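You operate a simulated robot arm through the tools that you are given. There is no shell and no other tool.

You run a simulated robot arm. Do the job below in one go: nothing can be reset, and whatever is moved stays where it is left.

TASK
Bin the white fuse carrier, set the brown one at the contacts and test it on FUSE.
Fine: white in the red bin; knob back to OFF. Set down upright: white fuse carrier, brown fuse carrier.

Only the result counts: the job must be done as asked and must still hold three seconds after the hand-in. Knocking over, shifting, dropping, spilling or breaking anything else fails it.

THE ROBOT
A 7-joint arm with a two-finger parallel gripper, fixed in place. Base frame: the origin is at the foot of the arm, x ahead of it, y to its left, z up; the work surface is at about z = 0. Units: m, rad, N and s.
With the tool pointing down near the work surface it reaches from about 0.22 to 0.58 m from the base axis. Its first joint turns from -1.152 to 1.152 rad. Payload 2.5 kg.
The tool frame sits at the grasp point between the pads (the TCP): z along the fingers, y along the line on which they close. The tips reach 0.023 m beyond it. The gripper opens to 0.094 m. The fingers are 0.038 m wide and 0.01 m thick; the gripper's body (0.054 by 0.096 m) begins 0.039 m behind the TCP.
Orientation is told as [roll, pitch, yaw] about the base's x, y, z axes, in that order, counted from this pose: with the fingers straight down and closing along the base's y, the tool's x points along the base's -x, its y along +y and its z along -z.

THE INTERFACE
- The arm moves only by the tool jog_arm. Its argument "rows" is a list of rows, each a list of 3 entries, a list of its own where there are three numbers: the turn, a rotation vector about the tool's x, y, z in rad, then the shift along the tool's x, y, z in cm, then the gripper command, from -1 (shut) to 1 (fully open), values between in proportion. In form: [[[wx, wy, wz], [dx, dy, dz], claw], ...]. A call has 1 to 20 rows; each row is the pose to reach, as a shift and turn from the pose commanded when the call began, along the tool's axes at that moment. Rows are played at 5 a second. More than 0.05 m and 0.15 rad between two rows, or a gripper value outside its range, and nothing of the call is played. A pose out of reach is approached as far as the arm can. The call stops where the force on the tool passes 70 N (or 10 N more than at its start, if that is more) or the arm is blocked; 0.2 s more then pass. The fingers move at their own pace (about 0.108 m/s each) and stop on an object; they squeeze with about 22 N. The grip force told is the motor's: it shows also when the fingers shut on nothing. Time passes only in rows, and 0.2 s behind the last, so rows that repeat a pose let the fingers close. It gives the time, the measured TCP pose, the force on the tool (base axes), the opening and the grip force at its end, in the units of the frame above (readings bear some noise), with the torque about the TCP (base axes, N m) and any sound that the robot's microphone picked up.
- Cameras (640 x 400 px; columns grow to the right, rows downward): "scene" is fixed at [0.0806, -0.3832, 0.5401]; the picture's right is [0.96, -0.26, 0.00], its down [-0.13, -0.47, -0.88] and it looks along [0.23, 0.84, -0.48] (base axes); focal length 305 px, centre (320, 200). "wrist" rides on the gripper at [0.086, 0.016, -0.074] in the tool frame; the picture's right is [-0.18, 0.98, 0.00], its down [-0.58, -0.11, -0.81] and it looks along [-0.79, -0.15, 0.59] (tool axes); focal length 243 px, centre (320, 200). There is no depth. A picture from a camera that has moved, and an enlarged one, comes with that camera's place and axes in the base frame and with its lens. The place of the scene camera against the robot may be out by one fixed shift of up to 0.025 m in any direction.
- snapshot(camera): a new picture of that camera. The clock stands still meanwhile.
- zoom(camera, box): a new picture of the part [left, top, right, bottom] of that camera's present view, enlarged. The clock stands still meanwhile.
- hand_in(): hands the job in; it is judged then, once.

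Nothing tells you positions but the pictures and the camera data. Unless the task says otherwise, let go and move clear before handing in.

The tools are called after "Request:" as name(argument=value, ...) on one line, values as JSON. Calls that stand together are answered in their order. jog_arm: Moves the arm, as the interface text tells. Its arguments: {"type":"object","properties":{"rows":{"type":"array"}},"required":["rows"]} The other tools are called the same way: snapshot (camera) takes a picture; zoom (camera, box) takes an enlarged picture of a part of a camera's view; hand_in () hands the job in.

At the start:

```text
t: 0.0
tool_pos: [0.2415, 0.3062, 0.3667]
orientation: [0.0, 0.0, 0.0]
ft_force: [0.3, 0.2, 0.0]
ft_torque: [0.03, 0.01, 0.01]
grip_width: 0.094
gripper_force: 0.1
```

scene: 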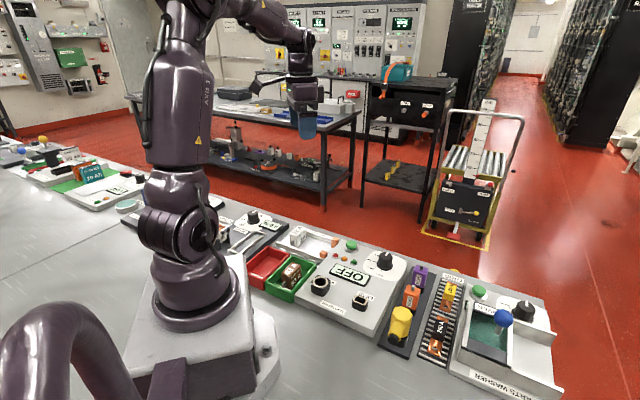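
wrist: 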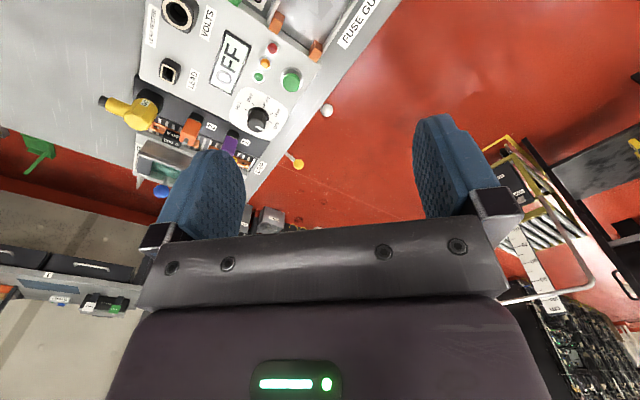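

I see a tester panel with a knob, a red bin and a green bin, and small parts ahead of the arm. I'll enlarge the views to find the white and brown fuse carriers, the contacts and the knob.

Request:
zoom(camera="scene", box=[240, 210, 420, 340])

Request:
zoom(camera="scene", box=[370, 250, 570, 400])

Request:
zoom(camera="wrist", box=[100, 0, 420, 200])

Request:
zoom(camera="scene", box=[0, 130, 300, 290])

```text
3.08 times, centred on (330, 275) of scene
camera zoom: at [0.0806, -0.3832, 0.5401], right [0.96, -0.26, 0.0], down [-0.13, -0.47, -0.88], along [0.23, 0.84, -0.48], focal length 937 px, centre (289, -31)
```

zoom: 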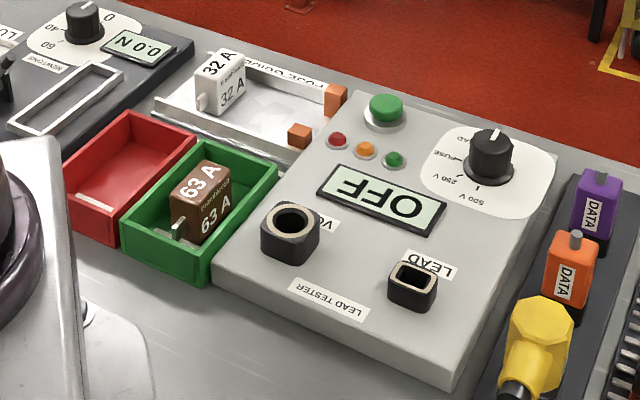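

```text
2.67 times, centred on (470, 325) of scene
camera zoom: at [0.0806, -0.3832, 0.5401], right [0.96, -0.26, 0.0], down [-0.13, -0.47, -0.88], along [0.23, 0.84, -0.48], focal length 812 px, centre (-80, -133)
```

zoom: 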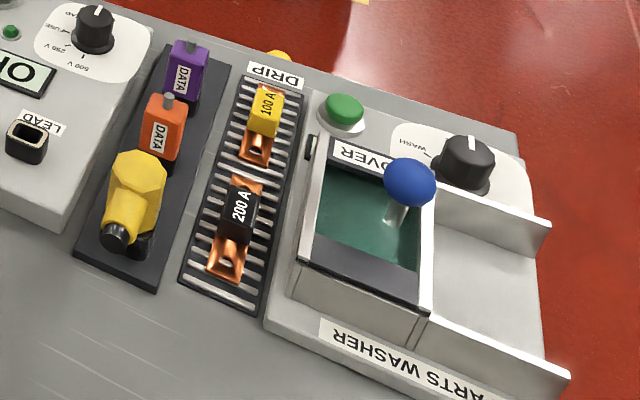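

```text
2.00 times, centred on (260, 100) of wrist
camera zoom: at [0.1563, 0.3218, 0.4395], right [0.18, 0.98, 0.0], down [0.58, -0.11, 0.81], along [0.79, -0.15, -0.59], focal length 485 px, centre (440, 400)
```

zoom: 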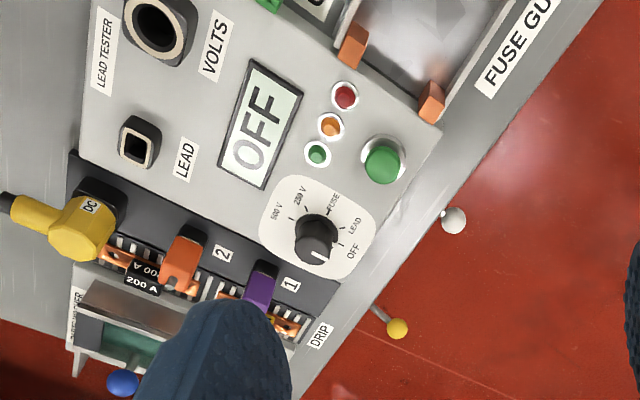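

```text
2.13 times, centred on (150, 210) of scene
camera zoom: at [0.0806, -0.3832, 0.5401], right [0.96, -0.26, 0.0], down [-0.13, -0.47, -0.88], along [0.23, 0.84, -0.48], focal length 650 px, centre (683, 179)
```

zoom: 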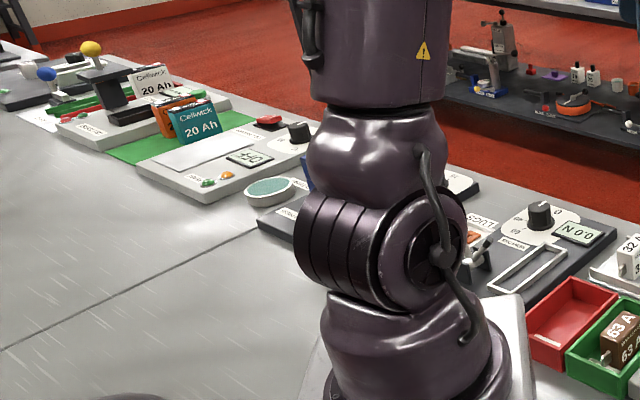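

The bins and the FUSE GUIDE are to the arm's left at about 45°, rotated against the base. The white carrier sits in the guide and the brown one in the green bin. I'll turn the wrist camera to look outward over that area and look again.

Request:
jog_arm(rows=[[[0, 0, -0.131], [0.7, -1.8, 0], 1], [[0, 0, -0.262], [1.4, -3.6, 0], 1], [[0, 0, -0.393], [2.1, -5.4, 0], 1], [[0, 0, -0.524], [2.8, -7.2, 0], 1], [[0, 0, -0.655], [3.5, -9.0, 0], 1], [[0, 0, -0.785], [4.2, -10.6, 0], 1], [[0, 0, -0.785], [4.2, -10.6, 0], 1]])

Request:
snapshot(camera="wrist")

```text
t: 1.6
tool_pos: [0.201, 0.2009, 0.3671]
orientation: [-0.001, 0.0, 0.787]
ft_force: [-0.2, 0.7, 0.5]
ft_torque: [0.02, 0.0, 0.02]
grip_width: 0.0938
gripper_force: 0.1
```

```text
taken
camera wrist: at [0.1293, 0.1507, 0.4407], right [-0.57, 0.82, 0.0], down [0.49, 0.33, 0.81], along [0.66, 0.46, -0.59], focal length 243 px, centre (320, 200)
```

wrist: 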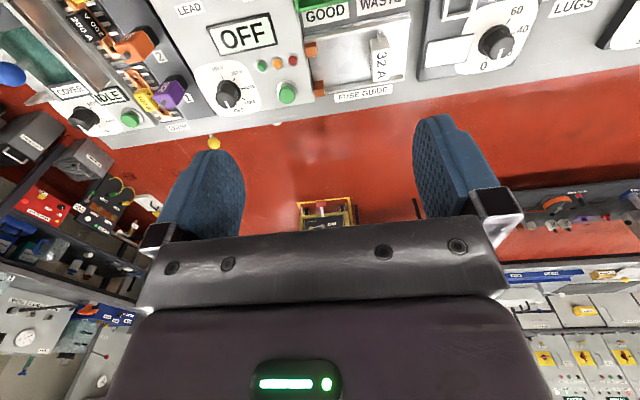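

The guide, knob and the GOOD/WASTE bin labels are in view now. I'll enlarge the guide and the knob.

Request:
zoom(camera="wrist", box=[180, 0, 440, 140])

Request:
zoom(camera="wrist", box=[290, 0, 420, 110])

Request:
zoom(camera="wrist", box=[190, 40, 320, 120])

```text
2.46 times, centred on (310, 70) of wrist
camera zoom: at [0.1293, 0.1507, 0.4407], right [-0.57, 0.82, 0.0], down [0.49, 0.33, 0.81], along [0.66, 0.46, -0.59], focal length 597 px, centre (345, 520)
```

zoom: 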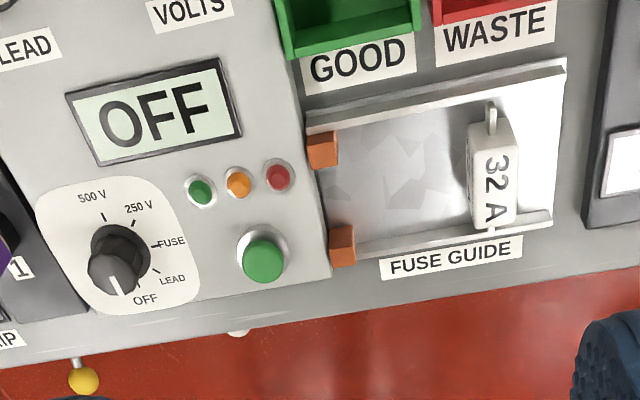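

```text
3.64 times, centred on (355, 55) of wrist
camera zoom: at [0.1293, 0.1507, 0.4407], right [-0.57, 0.82, 0.0], down [0.49, 0.33, 0.81], along [0.66, 0.46, -0.59], focal length 882 px, centre (193, 727)
```

zoom: 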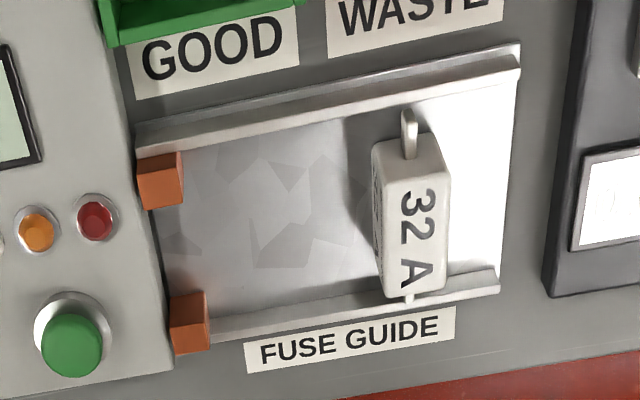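

```text
4.92 times, centred on (255, 80) of wrist
camera zoom: at [0.1293, 0.1507, 0.4407], right [-0.57, 0.82, 0.0], down [0.49, 0.33, 0.81], along [0.66, 0.46, -0.59], focal length 1194 px, centre (640, 791)
```

zoom: 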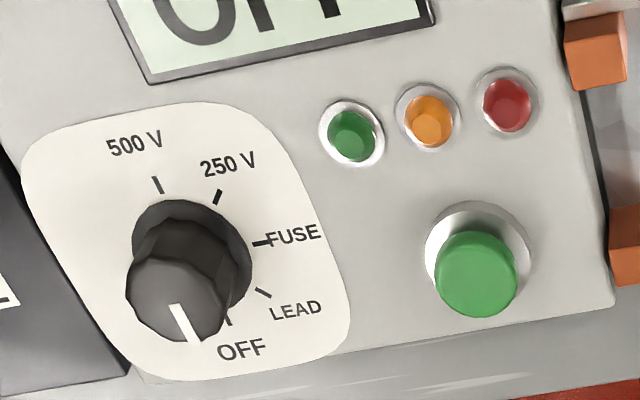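

The carrier has blades at both ends and spans the rails, and the orange contacts are at the tester end of the guide. The WASTE bin is the red one. I'll tilt the tool so the camera looks nearly straight down and the bins come into view.

Request:
jog_arm(rows=[[[0, 0.14, 0], [0, 0, 0], 1], [[0, 0.28, 0], [0, 0, 0], 1], [[0, 0.42, 0], [0, 0, 0], 1], [[0, 0.56, 0], [0, 0, 0], 1], [[0, 0.65, 0], [0, 0, 0], 1], [[0, 0.65, 0], [0, 0, 0], 1]])

Request:
snapshot(camera="wrist")

```text
t: 3.0
tool_pos: [0.201, 0.1991, 0.3669]
orientation: [-0.002, 0.652, 0.787]
ft_force: [-0.1, 0.5, 0.4]
ft_torque: [0.01, 0.03, -0.01]
grip_width: 0.0939
gripper_force: 0.1
```

```text
taken
camera wrist: at [0.1734, 0.1942, 0.4766], right [-0.59, 0.8, -0.11], down [0.75, 0.6, 0.29], along [0.3, 0.09, -0.95], focal length 243 px, centre (320, 200)
```

wrist: 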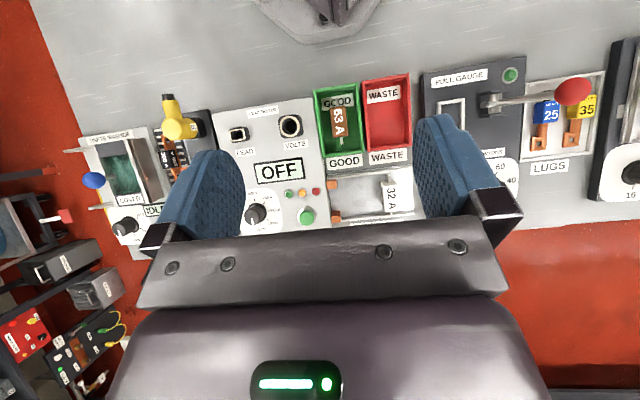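

I now see the whole station from above: green GOOD bin with the brown carrier, empty red WASTE bin, guide with white carrier, tester. I'll enlarge for measurement.

Request:
zoom(camera="wrist", box=[290, 60, 450, 160])

Request:
zoom(camera="wrist", box=[300, 130, 460, 230])

Request:
zoom(camera="wrist", box=[200, 130, 360, 230])

```text
4.00 times, centred on (370, 110) of wrist
camera zoom: at [0.1734, 0.1942, 0.4766], right [-0.59, 0.8, -0.11], down [0.75, 0.6, 0.29], along [0.3, 0.09, -0.95], focal length 970 px, centre (120, 560)
```

zoom: 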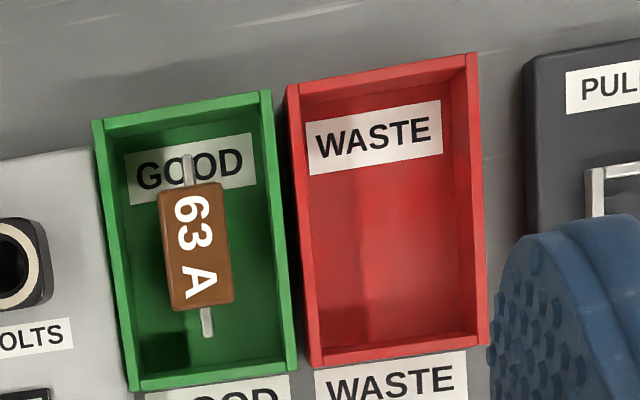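

```text
4.00 times, centred on (380, 180) of wrist
camera zoom: at [0.1734, 0.1942, 0.4766], right [-0.59, 0.8, -0.11], down [0.75, 0.6, 0.29], along [0.3, 0.09, -0.95], focal length 970 px, centre (80, 280)
```

zoom: 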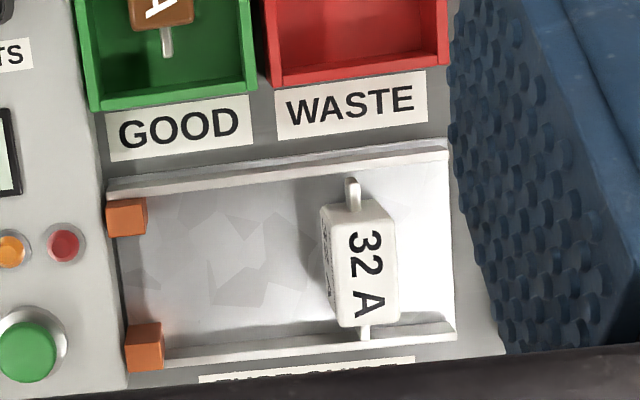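

```text
4.00 times, centred on (280, 180) of wrist
camera zoom: at [0.1734, 0.1942, 0.4766], right [-0.59, 0.8, -0.11], down [0.75, 0.6, 0.29], along [0.3, 0.09, -0.95], focal length 970 px, centre (480, 280)
```

zoom: 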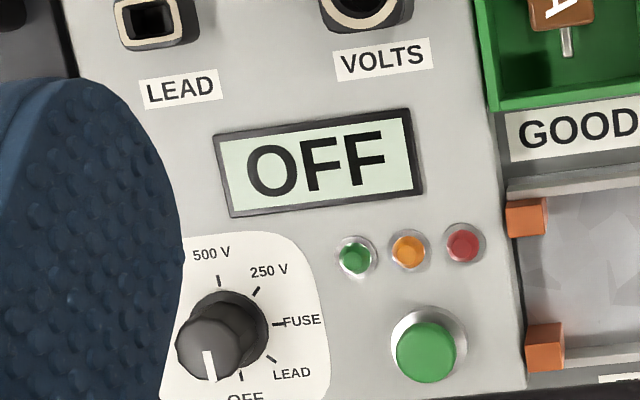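

The station lies along the 45° line. I put the white carrier near (0.221, 0.325), top z about 0.056, and the brown one near (0.176, 0.177). The red bin centre is near (0.116, 0.234) and the knob near (0.416, 0.150). I'll check the rim and carrier heights from the scene camera.

Request:
zoom(camera="scene", box=[250, 235, 330, 305])

Request:
zoom(camera="scene", box=[270, 215, 350, 265])

```text
5.71 times, centred on (290, 270) of scene
camera zoom: at [0.0806, -0.3832, 0.5401], right [0.96, -0.26, 0.0], down [-0.13, -0.47, -0.88], along [0.23, 0.84, -0.48], focal length 1741 px, centre (491, -200)
```

zoom: 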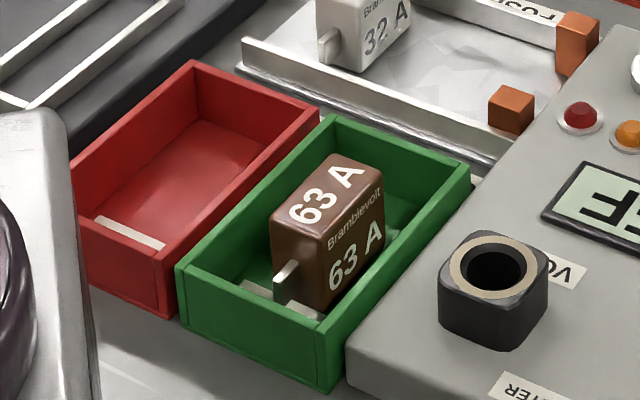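

```text
8.00 times, centred on (310, 240) of scene
camera zoom: at [0.0806, -0.3832, 0.5401], right [0.96, -0.26, 0.0], down [-0.13, -0.47, -0.88], along [0.23, 0.84, -0.48], focal length 2437 px, centre (400, -120)
```

zoom: 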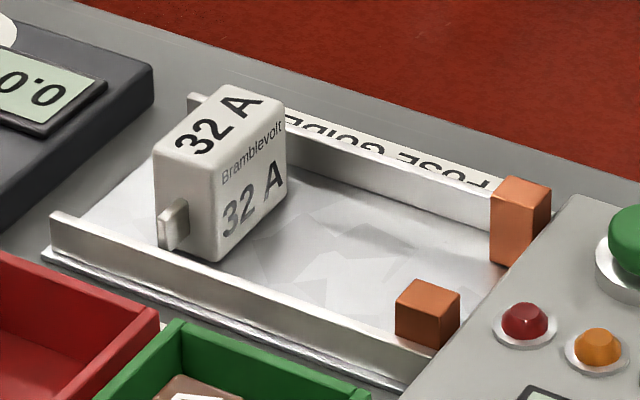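

Rails, contacts and bins are clear now: rims are about 25 mm high and the carriers stand well above them. I'll set the tool upright again and go above the white carrier for a closer look.

Request:
jog_arm(rows=[[[0, -0.14, 0], [0, 0, 0], 1], [[0, -0.28, 0], [0, 0, 0], 1], [[0, -0.42, 0], [0, 0, 0], 1], [[0, -0.56, 0], [0, 0, 0], 1], [[0, -0.652, 0], [0, 0, 0], 1], [[0, -0.652, 0], [0, 0, 0], 1]])

```text
t: 4.4
tool_pos: [0.1992, 0.1992, 0.3652]
orientation: [0.0, -0.003, 0.786]
ft_force: [0.3, 0.1, 1.3]
ft_torque: [0.02, 0.03, -0.01]
grip_width: 0.0938
gripper_force: 0.0
```

Tool is upright. Moving above the white carrier at about z = 0.14 with the gripper half open.

Request:
jog_arm(rows=[[[0, 0, 0], [-1.7, 1.2, 3.2], 0.3], [[0, 0, 0], [-3.4, 2.4, 6.4], 0.3], [[0, 0, 0], [-5.1, 3.6, 9.6], 0.3], [[0, 0, 0], [-6.8, 4.8, 12.8], 0.3], [[0, 0, 0], [-8.5, 6.1, 16], 0.3], [[0, 0, 0], [-9.6, 7, 19.2], 0.3], [[0, 0, 0], [-10.3, 7.35, 22.5], 0.3], [[0, 0, 0], [-10.3, 7.35, 22.5], 0.3]])

Request:
snapshot(camera="wrist")

Request:
snapshot(camera="scene")

```text
t: 6.2
tool_pos: [0.2202, 0.3238, 0.1433]
orientation: [-0.001, -0.004, 0.787]
ft_force: [-0.8, 0.3, -0.4]
ft_torque: [-0.01, 0.02, 0.02]
grip_width: 0.0609
gripper_force: 0.1
```

```text
taken
camera wrist: at [0.1481, 0.275, 0.216], right [-0.56, 0.83, 0.0], down [0.49, 0.33, 0.81], along [0.67, 0.46, -0.59], focal length 243 px, centre (320, 200)
```

wrist: 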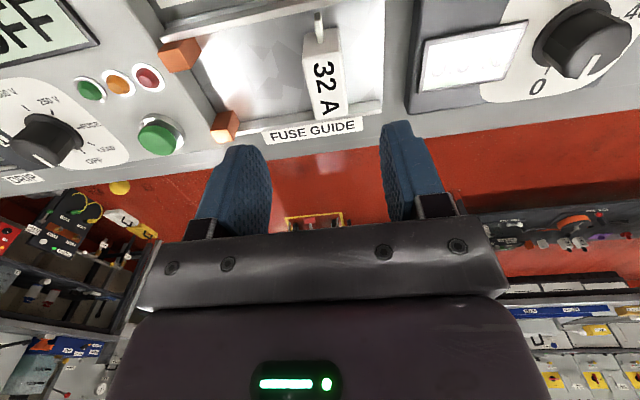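

```text
taken
```

scene: 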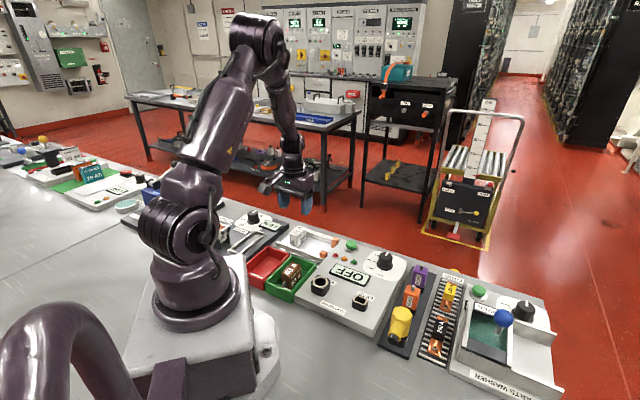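

Request:
zoom(camera="wrist", box=[240, 0, 400, 130])

Request:
zoom(camera="wrist", box=[0, 60, 200, 190])

```text
3.08 times, centred on (320, 65) of wrist
camera zoom: at [0.1481, 0.275, 0.216], right [-0.56, 0.83, 0.0], down [0.49, 0.33, 0.81], along [0.67, 0.46, -0.59], focal length 746 px, centre (320, 615)
```

zoom: 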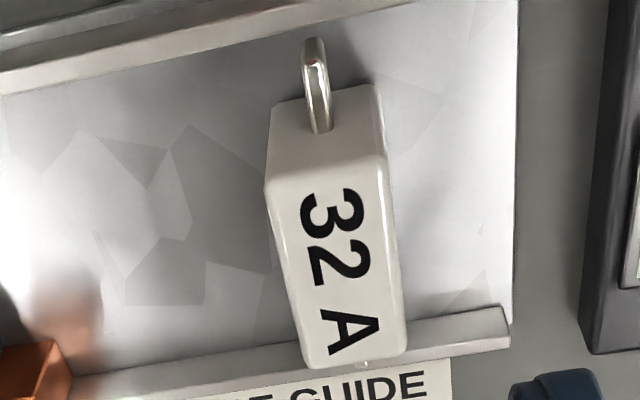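

```text
3.08 times, centred on (100, 125) of wrist
camera zoom: at [0.1481, 0.275, 0.216], right [-0.56, 0.83, 0.0], down [0.49, 0.33, 0.81], along [0.67, 0.46, -0.59], focal length 746 px, centre (997, 431)
```

zoom: 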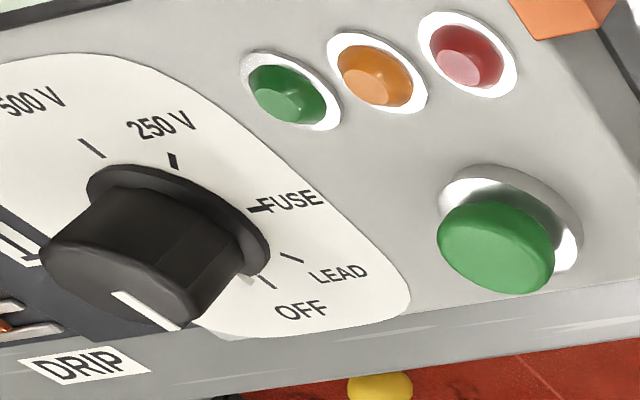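

Combining the views, the white carrier's top is at z ≈ 0.0445 and its centre near r = 0.391, s = 0.076 in station axes. Panel surface is about 0.024 and knob top about 0.055. I'll go down part-way over the white carrier and check the finger alignment.

Request:
jog_arm(rows=[[[0, 0, 0], [-0.3, 0.15, 2], 0.3], [[0, 0, 0], [-0.63, 0.27, 4], 0.3], [[0, 0, 0], [-0.63, 0.27, 6], 0.3], [[0, 0, 0], [-0.63, 0.27, 7.5], 0.3], [[0, 0, 0], [-0.63, 0.27, 8.2], 0.3], [[0, 0, 0], [-0.63, 0.27, 8.2], 0.3]])

Request:
snapshot(camera="wrist")

Request:
zoom(camera="scene", box=[250, 190, 370, 265])

```text
t: 7.6
tool_pos: [0.2229, 0.3308, 0.0594]
orientation: [-0.001, -0.001, 0.785]
ft_force: [0.5, 0.7, -0.3]
ft_torque: [-0.02, -0.01, 0.0]
grip_width: 0.0611
gripper_force: 0.1
```

```text
taken
camera wrist: at [0.1518, 0.281, 0.133], right [-0.57, 0.82, 0.0], down [0.49, 0.33, 0.81], along [0.67, 0.46, -0.59], focal length 243 px, centre (320, 200)
```

wrist: 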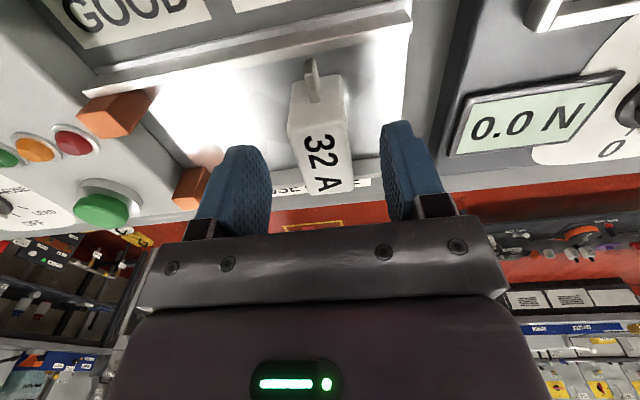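

```text
5.33 times, centred on (310, 228) of scene
camera zoom: at [0.0806, -0.3832, 0.5401], right [0.96, -0.26, 0.0], down [-0.13, -0.47, -0.88], along [0.23, 0.84, -0.48], focal length 1625 px, centre (373, 53)
```

zoom: 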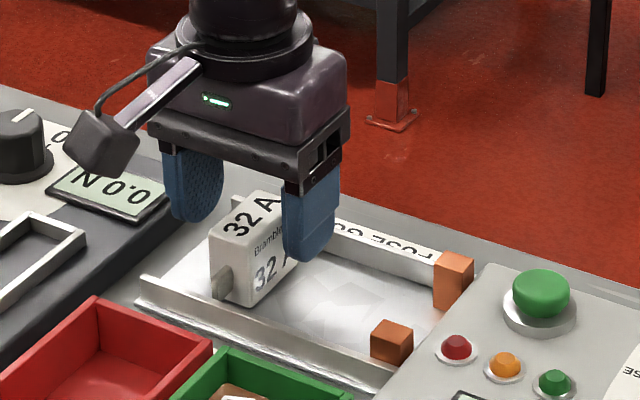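

The white carrier is centred between the fingers. I'll descend to grip depth and close.

Request:
jog_arm(rows=[[[0, 0, 0], [0, 0.05, 1], 0.3], [[0, 0, 0], [0, 0.05, 2], 0.3], [[0, 0, 0], [0, 0.05, 2.5], 0.3], [[0, 0, 0], [0, 0.05, 2.5], 0.3], [[0, 0, 0], [0, 0.05, 2.5], -0.3], [[0, 0, 0], [0, 0.05, 2.5], -0.6], [[0, 0, 0], [0, 0.05, 2.5], -0.6], [[0, 0, 0], [0, 0.05, 2.5], -0.6]])

```text
t: 9.4
tool_pos: [0.2237, 0.3309, 0.0341]
orientation: [0.001, -0.001, 0.784]
ft_force: [-0.2, -0.7, 1.1]
ft_torque: [-0.02, -0.01, -0.03]
grip_width: 0.028
gripper_force: 22.1
```

The white carrier is held, 28 mm wide. I'll lift it straight up and carry it over the red WASTE bin.

Request:
jog_arm(rows=[[[0, 0, 0], [0, 0, -2], -0.6], [[0, 0, 0], [0, 0, -5], -0.6], [[0, 0, 0], [0, 0, -8], -0.6], [[0, 0, 0], [1.5, 0.1, -10], -0.6], [[0, 0, 0], [4, 0.2, -10], -0.6], [[0, 0, 0], [7, 0.4, -10], -0.6], [[0, 0, 0], [10, 0.6, -10], -0.6], [[0, 0, 0], [13, 0.8, -10], -0.6], [[0, 0, 0], [14.5, 0.85, -10], -0.6], [[0, 0, 0], [14.5, 0.85, -10], -0.6]])

Request:
snapshot(camera="wrist")

Request:
zoom(camera="scene", box=[220, 180, 350, 310])

```text
t: 11.6
tool_pos: [0.1154, 0.2351, 0.1347]
orientation: [0.0, -0.002, 0.787]
ft_force: [-0.4, -0.2, -1.6]
ft_torque: [-0.03, -0.01, -0.02]
grip_width: 0.0278
gripper_force: 22.2
```

```text
taken
camera wrist: at [0.0431, 0.1848, 0.2074], right [-0.56, 0.83, 0.0], down [0.49, 0.33, 0.81], along [0.67, 0.46, -0.59], focal length 243 px, centre (320, 200)
```

wrist: 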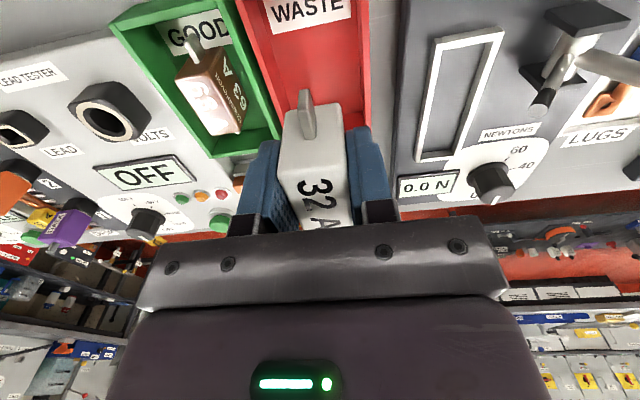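

```text
3.08 times, centred on (285, 245) of scene
camera zoom: at [0.0806, -0.3832, 0.5401], right [0.96, -0.26, 0.0], down [-0.13, -0.47, -0.88], along [0.23, 0.84, -0.48], focal length 937 px, centre (428, 62)
```

zoom: 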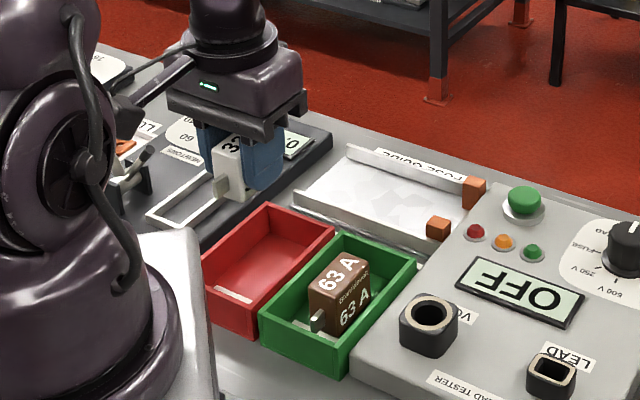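

The carrier hangs centred over the WASTE bin. Lowering it in slowly until it is just at the floor.

Request:
jog_arm(rows=[[[0, 0, 0], [0, -0.2, 2.5], -0.6], [[0, 0, 0], [0, -0.2, 5], -0.6], [[0, 0, 0], [0, -0.2, 7], -0.6], [[0, 0, 0], [0, -0.2, 8], -0.6], [[0, 0, 0], [0, -0.2, 9], -0.6], [[0, 0, 0], [0, -0.2, 9.8], -0.6], [[0, 0, 0], [0, -0.2, 9.8], -0.6]])

Request:
snapshot(camera="wrist")

Request:
zoom(camera="scene", box=[220, 210, 320, 310])

```text
t: 13.2
tool_pos: [0.1171, 0.2323, 0.035]
orientation: [0.001, -0.002, 0.786]
ft_force: [-0.2, -0.7, -2.0]
ft_torque: [0.02, 0.04, 0.02]
grip_width: 0.0278
gripper_force: 22.0
```

```text
taken
camera wrist: at [0.0446, 0.183, 0.1089], right [-0.57, 0.82, 0.0], down [0.49, 0.33, 0.81], along [0.67, 0.46, -0.59], focal length 243 px, centre (320, 200)
```

wrist: 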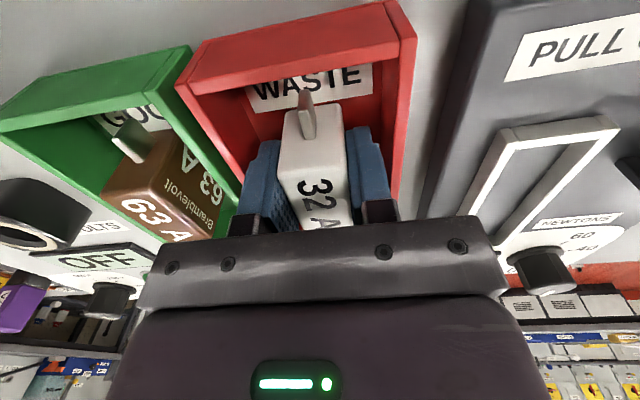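

```text
4.00 times, centred on (270, 260) of scene
camera zoom: at [0.0806, -0.3832, 0.5401], right [0.96, -0.26, 0.0], down [-0.13, -0.47, -0.88], along [0.23, 0.84, -0.48], focal length 1218 px, centre (520, -40)
```

zoom: 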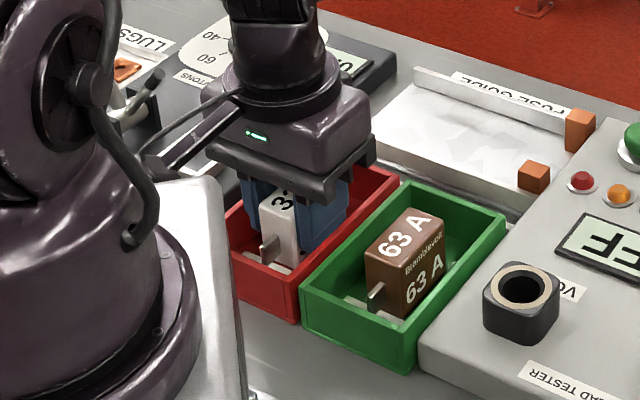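

Inside the bin, not yet touching the floor. I'll lower in small steps to feel it.

Request:
jog_arm(rows=[[[0, 0, 0], [0, 0, 0.1], -0.6], [[0, 0, 0], [0, 0, 0.2], -0.6], [[0, 0, 0], [0, 0, 0.2], -0.6]])

```text
t: 14.0
tool_pos: [0.1178, 0.2326, 0.0336]
orientation: [0.0, -0.002, 0.786]
ft_force: [-1.3, -1.7, 7.7]
ft_torque: [-0.01, 0.01, -0.02]
grip_width: 0.0278
gripper_force: 22.2
```

It's resting on the floor of the red bin. I'll open slightly (about 40 mm, so the fingers stay off the walls) and lift away.

Request:
jog_arm(rows=[[[0, 0, 0], [0, 0, 0], -0.3], [[0, 0, 0], [0, 0, 0], -0.17], [[0, 0, 0], [0, 0, 0], -0.17], [[0, 0, 0], [0, 0, -1], -0.17], [[0, 0, 0], [0, 0, -2], -0.17], [[0, 0, 0], [0, 0, -4], -0.17], [[0, 0, 0], [0, 0, -7], -0.17], [[0, 0, 0], [0, 0, -10.4], -0.17], [[0, 0, 0], [0, 0, -10.4], -0.17]])

Request:
zoom(camera="scene", box=[220, 210, 320, 310])

Request:
snapshot(camera="wrist")

```text
t: 16.0
tool_pos: [0.1163, 0.2329, 0.1382]
orientation: [0.0, 0.0, 0.786]
ft_force: [0.4, -0.4, 0.2]
ft_torque: [0.0, 0.05, 0.0]
grip_width: 0.0389
gripper_force: 0.1
```

```text
4.00 times, centred on (270, 260) of scene
camera zoom: at [0.0806, -0.3832, 0.5401], right [0.96, -0.26, 0.0], down [-0.13, -0.47, -0.88], along [0.23, 0.84, -0.48], focal length 1218 px, centre (520, -40)
```

zoom: 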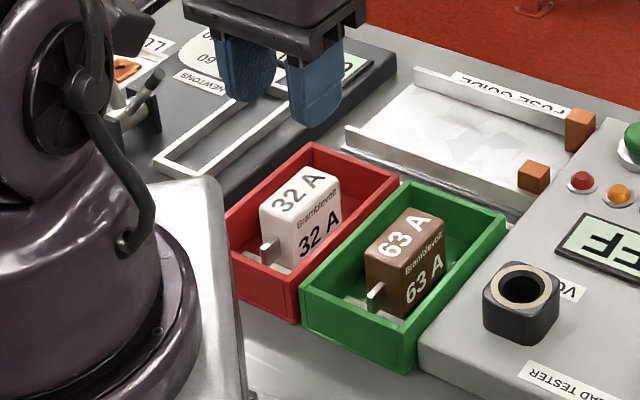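

```text
taken
camera wrist: at [0.0447, 0.1829, 0.2113], right [-0.57, 0.82, 0.0], down [0.49, 0.33, 0.81], along [0.67, 0.46, -0.59], focal length 243 px, centre (320, 200)
```

wrist: 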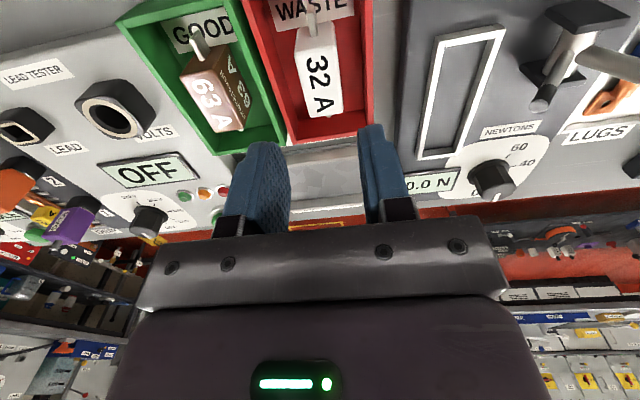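

White carrier stands upright in the red bin. Now moving sideways above the brown carrier in the green bin.

Request:
jog_arm(rows=[[[0, 0, 0], [0, -2.5, 0], -0.17], [[0, 0, 0], [-0.1, -5.5, 0], -0.17], [[0, 0, 0], [-0.2, -8, 0], -0.17], [[0, 0, 0], [-0.2, -8.2, 2], -0.17], [[0, 0, 0], [-0.2, -8.2, 4], -0.17], [[0, 0, 0], [-0.2, -8.2, 4], -0.17]])

Request:
snapshot(camera="wrist")

Request:
zoom(camera="wrist", box=[220, 0, 420, 160])

Request:
zoom(camera="scene", box=[240, 210, 340, 310])

```text
t: 17.4
tool_pos: [0.176, 0.1778, 0.0982]
orientation: [0.001, -0.004, 0.784]
ft_force: [-0.3, 0.0, -0.3]
ft_torque: [0.02, -0.01, -0.04]
grip_width: 0.039
gripper_force: 0.1
```

```text
taken
camera wrist: at [0.1033, 0.1276, 0.1722], right [-0.57, 0.82, 0.0], down [0.49, 0.33, 0.81], along [0.67, 0.46, -0.59], focal length 243 px, centre (320, 200)
```

wrist: 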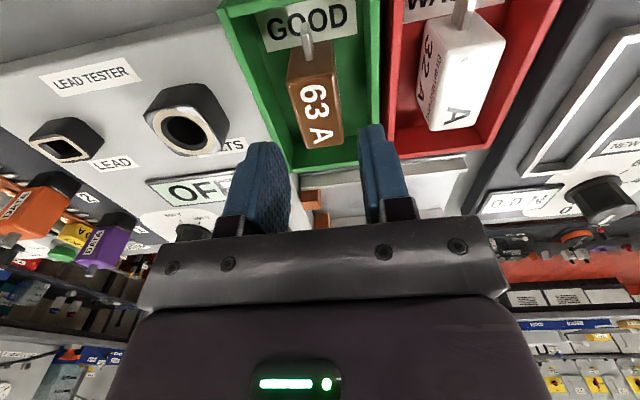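

```text
2.50 times, centred on (320, 80) of wrist
camera zoom: at [0.1033, 0.1276, 0.1722], right [-0.57, 0.82, 0.0], down [0.49, 0.33, 0.81], along [0.67, 0.46, -0.59], focal length 606 px, centre (320, 500)
```

zoom: 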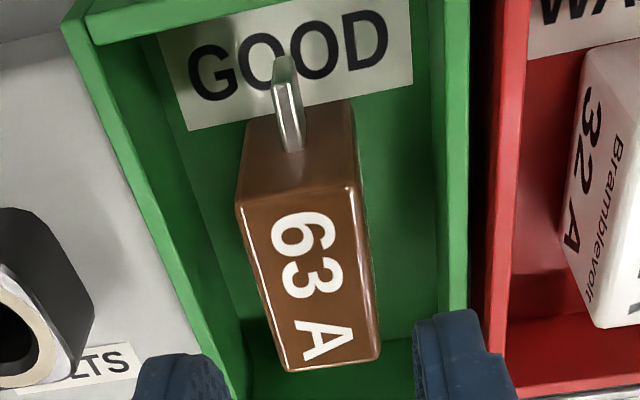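

```text
4.00 times, centred on (290, 260) of scene
camera zoom: at [0.0806, -0.3832, 0.5401], right [0.96, -0.26, 0.0], down [-0.13, -0.47, -0.88], along [0.23, 0.84, -0.48], focal length 1218 px, centre (440, -40)
```

zoom: 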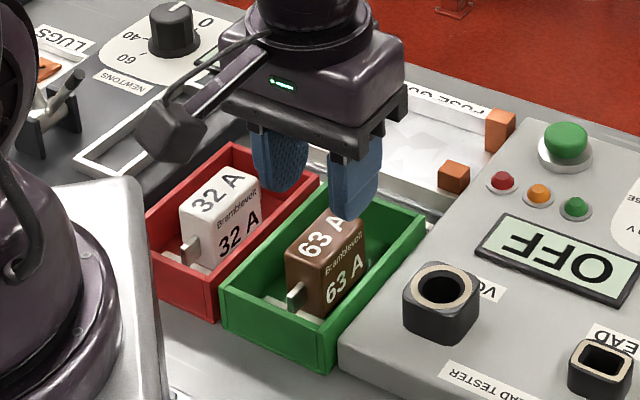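

The brown carrier is centred under the fingers with about 3 mm of clearance to the bin walls on each side. I'll descend, grip, and lift.

Request:
jog_arm(rows=[[[0, 0, 0], [0, -0.08, 2], -0.17], [[0, 0, 0], [0, -0.08, 3.5], -0.17], [[0, 0, 0], [0, -0.08, 4.5], -0.17], [[0, 0, 0], [0, -0.08, 5.4], -0.17], [[0, 0, 0], [0, -0.08, 6], -0.17], [[0, 0, 0], [0, -0.08, 6], -0.17], [[0, 0, 0], [0, -0.08, 6], -0.6], [[0, 0, 0], [0, -0.08, 6], -0.6], [[0, 0, 0], [0, -0.08, 6], -0.6]])

```text
t: 19.4
tool_pos: [0.1762, 0.1761, 0.0383]
orientation: [0.001, 0.0, 0.787]
ft_force: [-0.3, 0.3, 0.4]
ft_torque: [0.0, 0.0, 0.0]
grip_width: 0.0279
gripper_force: 22.1
```

Brown carrier gripped. I'll lift and carry it above the open part of the fuse guide.

Request:
jog_arm(rows=[[[0, 0, 0], [0, 0, -2], -0.6], [[0, 0, 0], [0, 0, -5], -0.6], [[0, 0, 0], [0, 0, -8], -0.6], [[0, 0, 0], [-2, 0.5, -10], -0.6], [[0, 0, 0], [-5, 1.5, -10], -0.6], [[0, 0, 0], [-8, 2.5, -10], -0.6], [[0, 0, 0], [-11, 3.3, -10], -0.6], [[0, 0, 0], [-13.5, 3.6, -10], -0.6], [[0, 0, 0], [-14.1, 3.6, -10], -0.6], [[0, 0, 0], [-14.1, 3.6, -8], -0.6], [[0, 0, 0], [-14.1, 3.6, -6], -0.6], [[0, 0, 0], [-14.1, 3.6, -6], -0.6]])

Request:
snapshot(camera="wrist")

Request:
zoom(camera="scene", box=[250, 190, 370, 265])

```text
t: 22.0
tool_pos: [0.252, 0.3034, 0.0965]
orientation: [0.0, 0.0, 0.786]
ft_force: [-0.4, -0.1, -2.1]
ft_torque: [0.0, -0.02, -0.01]
grip_width: 0.0277
gripper_force: 21.9
```

```text
taken
camera wrist: at [0.1789, 0.2532, 0.1707], right [-0.57, 0.82, 0.0], down [0.49, 0.33, 0.81], along [0.67, 0.46, -0.59], focal length 243 px, centre (320, 200)
```

wrist: 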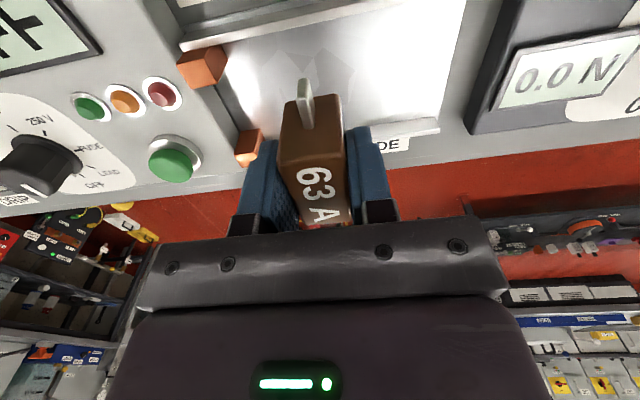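

```text
5.33 times, centred on (310, 228) of scene
camera zoom: at [0.0806, -0.3832, 0.5401], right [0.96, -0.26, 0.0], down [-0.13, -0.47, -0.88], along [0.23, 0.84, -0.48], focal length 1625 px, centre (373, 53)
```

zoom: 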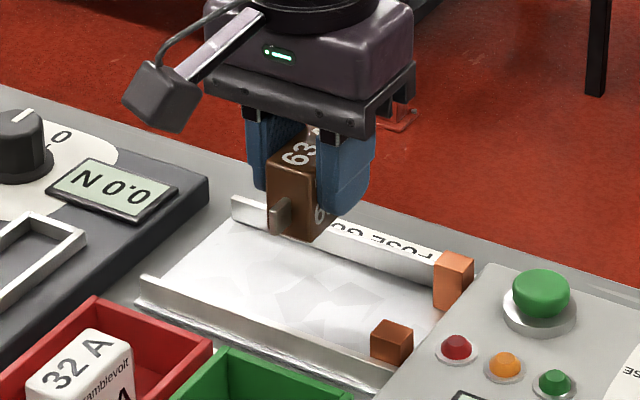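

The brown carrier is above the guide. I'll enlarge to centre it between the rails before lowering.

Request:
zoom(camera="wrist", box=[170, 0, 330, 170])

Request:
zoom(camera="wrist", box=[300, 0, 480, 170])

```text
2.35 times, centred on (250, 85) of wrist
camera zoom: at [0.1789, 0.2532, 0.1707], right [-0.57, 0.82, 0.0], down [0.49, 0.33, 0.81], along [0.67, 0.46, -0.59], focal length 571 px, centre (485, 471)
```

zoom: 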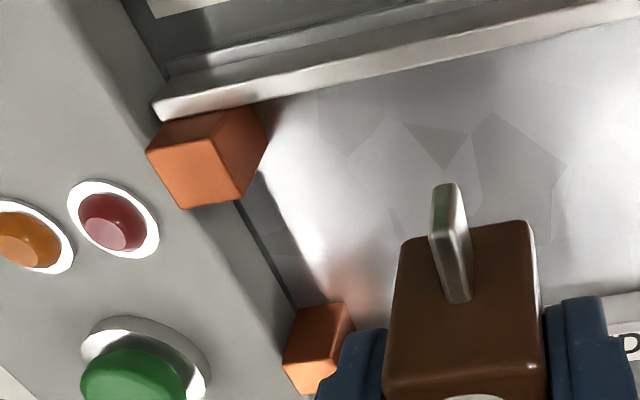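

```text
2.35 times, centred on (390, 85) of wrist
camera zoom: at [0.1789, 0.2532, 0.1707], right [-0.57, 0.82, 0.0], down [0.49, 0.33, 0.81], along [0.67, 0.46, -0.59], focal length 571 px, centre (155, 471)
```

zoom: 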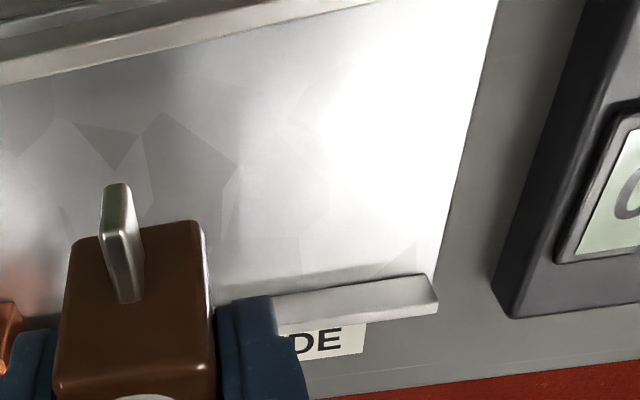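

I'll take another pose reading to average out noise before lowering between the rails.

Request:
jog_arm(rows=[[[0, 0, 0], [0, 0, 0], -0.6], [[0, 0, 0], [0, 0, 0], -0.6]])

Request:
jog_arm(rows=[[[0, 0, 0], [0, 0, 2.5], -0.6], [[0, 0, 0], [0, 0, 3.5], -0.6], [[0, 0, 0], [0, 0, 3.5], -0.6]])

Request:
zoom(camera="scene", box=[270, 210, 350, 260])

Request:
zoom(camera="wrist", box=[220, 0, 420, 230])

```text
t: 22.6
tool_pos: [0.2512, 0.3048, 0.0982]
orientation: [-0.001, -0.003, 0.786]
ft_force: [-0.2, 0.0, -1.8]
ft_torque: [-0.02, 0.01, 0.03]
grip_width: 0.0276
gripper_force: 22.5
```

```text
t: 23.4
tool_pos: [0.2504, 0.3026, 0.063]
orientation: [0.0, -0.002, 0.785]
ft_force: [-0.2, 0.2, -1.8]
ft_torque: [0.0, 0.01, 0.02]
grip_width: 0.0278
gripper_force: 21.4
```

```text
8.00 times, centred on (310, 235) of scene
camera zoom: at [0.0806, -0.3832, 0.5401], right [0.96, -0.26, 0.0], down [-0.13, -0.47, -0.88], along [0.23, 0.84, -0.48], focal length 2437 px, centre (400, -80)
```

zoom: 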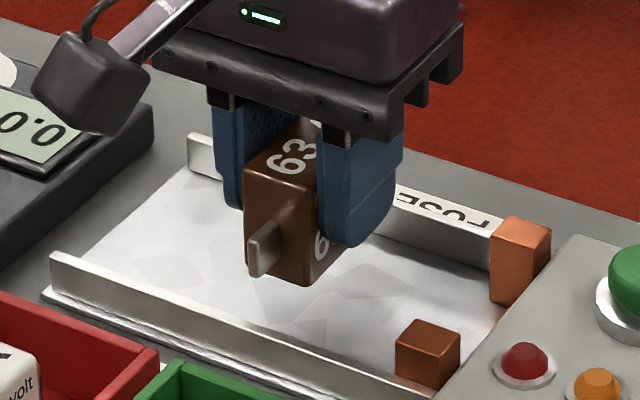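

```text
1.74 times, centred on (320, 115) of wrist
camera zoom: at [0.179, 0.2527, 0.1356], right [-0.57, 0.82, 0.0], down [0.49, 0.33, 0.81], along [0.67, 0.46, -0.59], focal length 422 px, centre (320, 348)
```

zoom: 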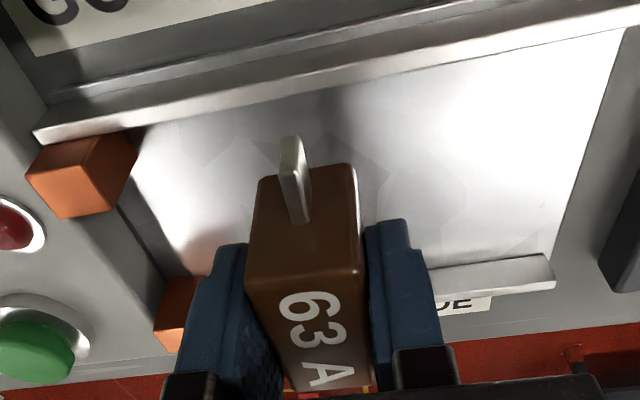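

Still free and well placed between the rails. Lowering to just above the tray floor.

Request:
jog_arm(rows=[[[0, 0, 0], [-0.05, 0, 1], -0.6], [[0, 0, 0], [-0.05, 0, 1.8], -0.6], [[0, 0, 0], [-0.05, 0, 2.3], -0.6], [[0, 0, 0], [-0.05, 0, 2.3], -0.6]])

Request:
zoom(camera="scene", box=[270, 210, 350, 260])

```text
t: 24.4
tool_pos: [0.2517, 0.3031, 0.0402]
orientation: [0.0, -0.005, 0.787]
ft_force: [2.6, 0.8, 12.2]
ft_torque: [-0.36, 0.32, 0.07]
grip_width: 0.0281
gripper_force: 21.9
```

```text
8.00 times, centred on (310, 235) of scene
camera zoom: at [0.0805, -0.3832, 0.5401], right [0.96, -0.26, 0.0], down [-0.13, -0.47, -0.88], along [0.23, 0.84, -0.48], focal length 2437 px, centre (400, -80)
```

zoom: 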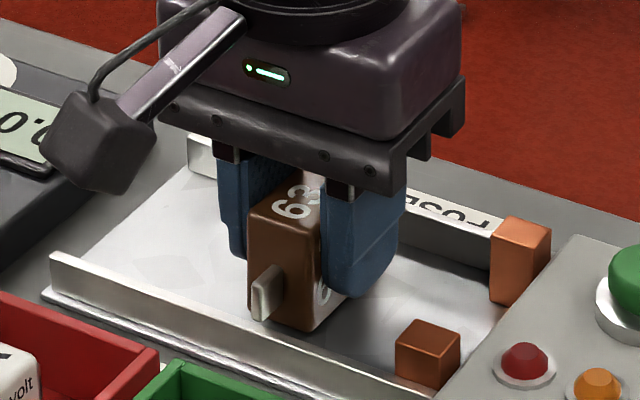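

A small contact off-centre: the torque suggests the rear blade is touching the rear rail. I'll raise 6 mm, shift 1.5 mm outward and lower again.

Request:
jog_arm(rows=[[[0, 0, 0], [0, 0, -0.6], -0.6], [[0, 0, 0], [-0.15, 0, -0.6], -0.6], [[0, 0, 0], [-0.15, 0, -0.3], -0.6], [[0, 0, 0], [-0.15, 0, -0.1], -0.6], [[0, 0, 0], [-0.15, 0, 0], -0.6], [[0, 0, 0], [-0.15, 0, 0], -0.6]])

```text
t: 25.8
tool_pos: [0.2527, 0.3016, 0.0408]
orientation: [0.0, -0.001, 0.786]
ft_force: [0.1, -0.7, -0.8]
ft_torque: [-0.04, -0.01, 0.0]
grip_width: 0.0277
gripper_force: 22.2
```

Free now. Lowering the last millimetres.

Request:
jog_arm(rows=[[[0, 0, 0], [0, 0, 0.1], -0.6], [[0, 0, 0], [0, 0, 0.2], -0.6], [[0, 0, 0], [0, 0, 0.2], -0.6]])

```text
t: 26.6
tool_pos: [0.2517, 0.3035, 0.039]
orientation: [0.0, -0.002, 0.785]
ft_force: [0.8, 0.0, -1.8]
ft_torque: [-0.02, 0.0, -0.01]
grip_width: 0.0278
gripper_force: 21.8
```

Request:
jog_arm(rows=[[[0, 0, 0], [0, 0, 0.1], -0.6], [[0, 0, 0], [0, 0, 0.1], -0.6]])

Request:
zoom(camera="scene", box=[270, 210, 350, 260])

Request:
zoom(camera="wrist", box=[220, 0, 420, 230])

```text
t: 27.2
tool_pos: [0.253, 0.3042, 0.0377]
orientation: [0.001, -0.002, 0.786]
ft_force: [-4.0, -2.5, 12.3]
ft_torque: [0.16, -0.13, 0.05]
grip_width: 0.0279
gripper_force: 22.2
```

```text
8.00 times, centred on (310, 235) of scene
camera zoom: at [0.0805, -0.3833, 0.5401], right [0.96, -0.26, 0.0], down [-0.13, -0.47, -0.88], along [0.23, 0.84, -0.48], focal length 2437 px, centre (400, -80)
```

zoom: 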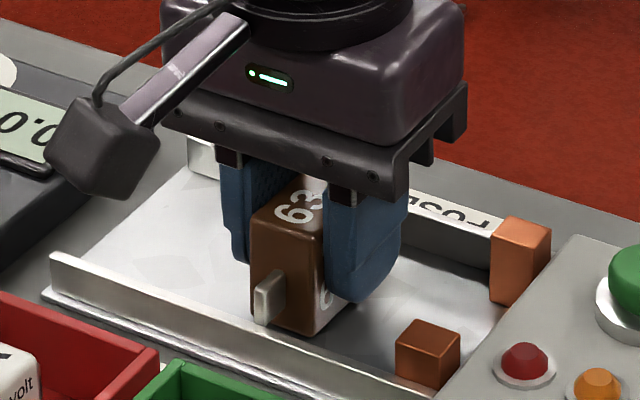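

```text
1.74 times, centred on (320, 115) of wrist
camera zoom: at [0.1811, 0.2535, 0.1107], right [-0.57, 0.82, 0.0], down [0.49, 0.33, 0.81], along [0.67, 0.46, -0.59], focal length 422 px, centre (320, 348)
```

zoom: 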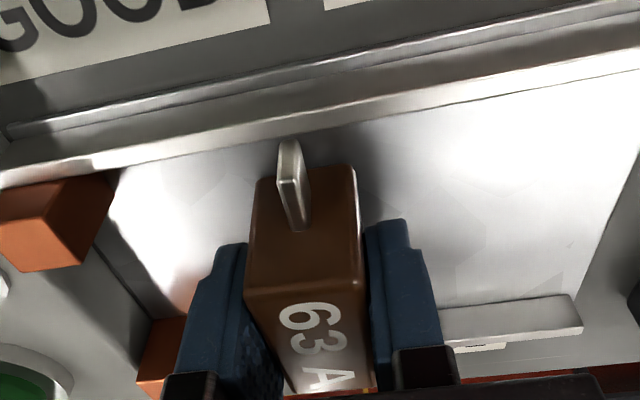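

The carrier is down on the tray floor between the rails, upright. I'll open the fingers a little, rise clear, and look.

Request:
jog_arm(rows=[[[0, 0, 0], [0, 0, -0.05], -0.3], [[0, 0, 0], [0, 0, -0.05], -0.1], [[0, 0, 0], [0, 0, -0.05], -0.1], [[0, 0, 0], [0, 0, -1], -0.1], [[0, 0, 0], [0, 0, -2], -0.1], [[0, 0, 0], [0, 0, -4], -0.1], [[0, 0, 0], [0, 0, -6.3], -0.1], [[0, 0, 0], [0, 0, -6.3], -0.1]])

Request:
snapshot(camera="wrist")

Request:
zoom(camera="scene", box=[270, 210, 350, 260])

Request:
zoom(camera="wrist", box=[160, 0, 420, 180])

```text
t: 29.0
tool_pos: [0.2526, 0.3027, 0.101]
orientation: [0.001, -0.002, 0.786]
ft_force: [-0.5, -0.3, -0.3]
ft_torque: [0.01, -0.05, 0.01]
grip_width: 0.0423
gripper_force: 0.0
```

```text
taken
camera wrist: at [0.1807, 0.253, 0.174], right [-0.56, 0.83, 0.0], down [0.49, 0.33, 0.81], along [0.67, 0.46, -0.59], focal length 243 px, centre (320, 200)
```

wrist: 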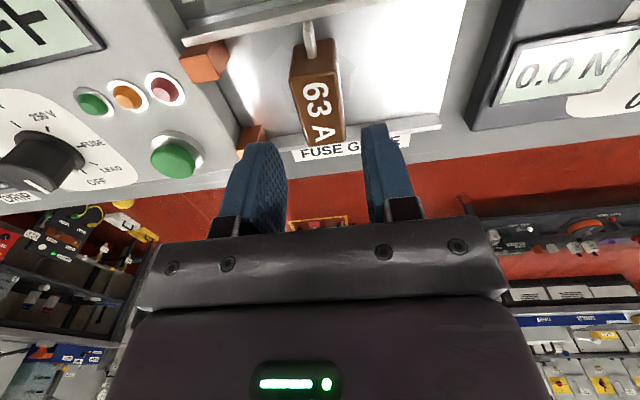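

```text
8.00 times, centred on (310, 235) of scene
camera zoom: at [0.0806, -0.3832, 0.5401], right [0.96, -0.26, 0.0], down [-0.13, -0.47, -0.88], along [0.23, 0.84, -0.48], focal length 2437 px, centre (400, -80)
```

zoom: 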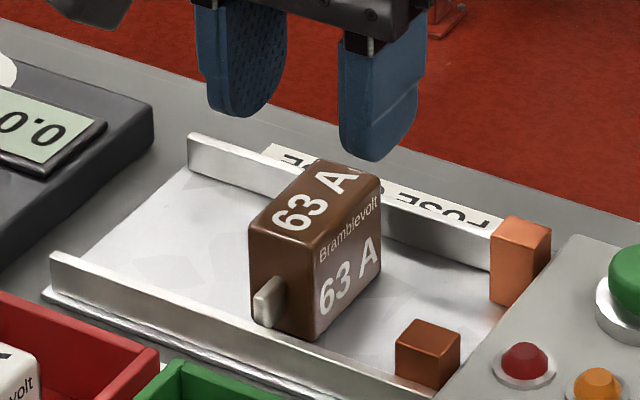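

```text
2.22 times, centred on (290, 90) of wrist
camera zoom: at [0.1807, 0.253, 0.174], right [-0.56, 0.83, 0.0], down [0.49, 0.33, 0.81], along [0.67, 0.46, -0.59], focal length 539 px, centre (387, 444)
```

zoom: 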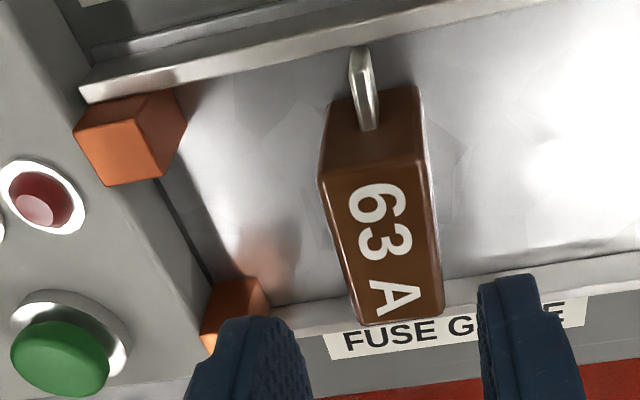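

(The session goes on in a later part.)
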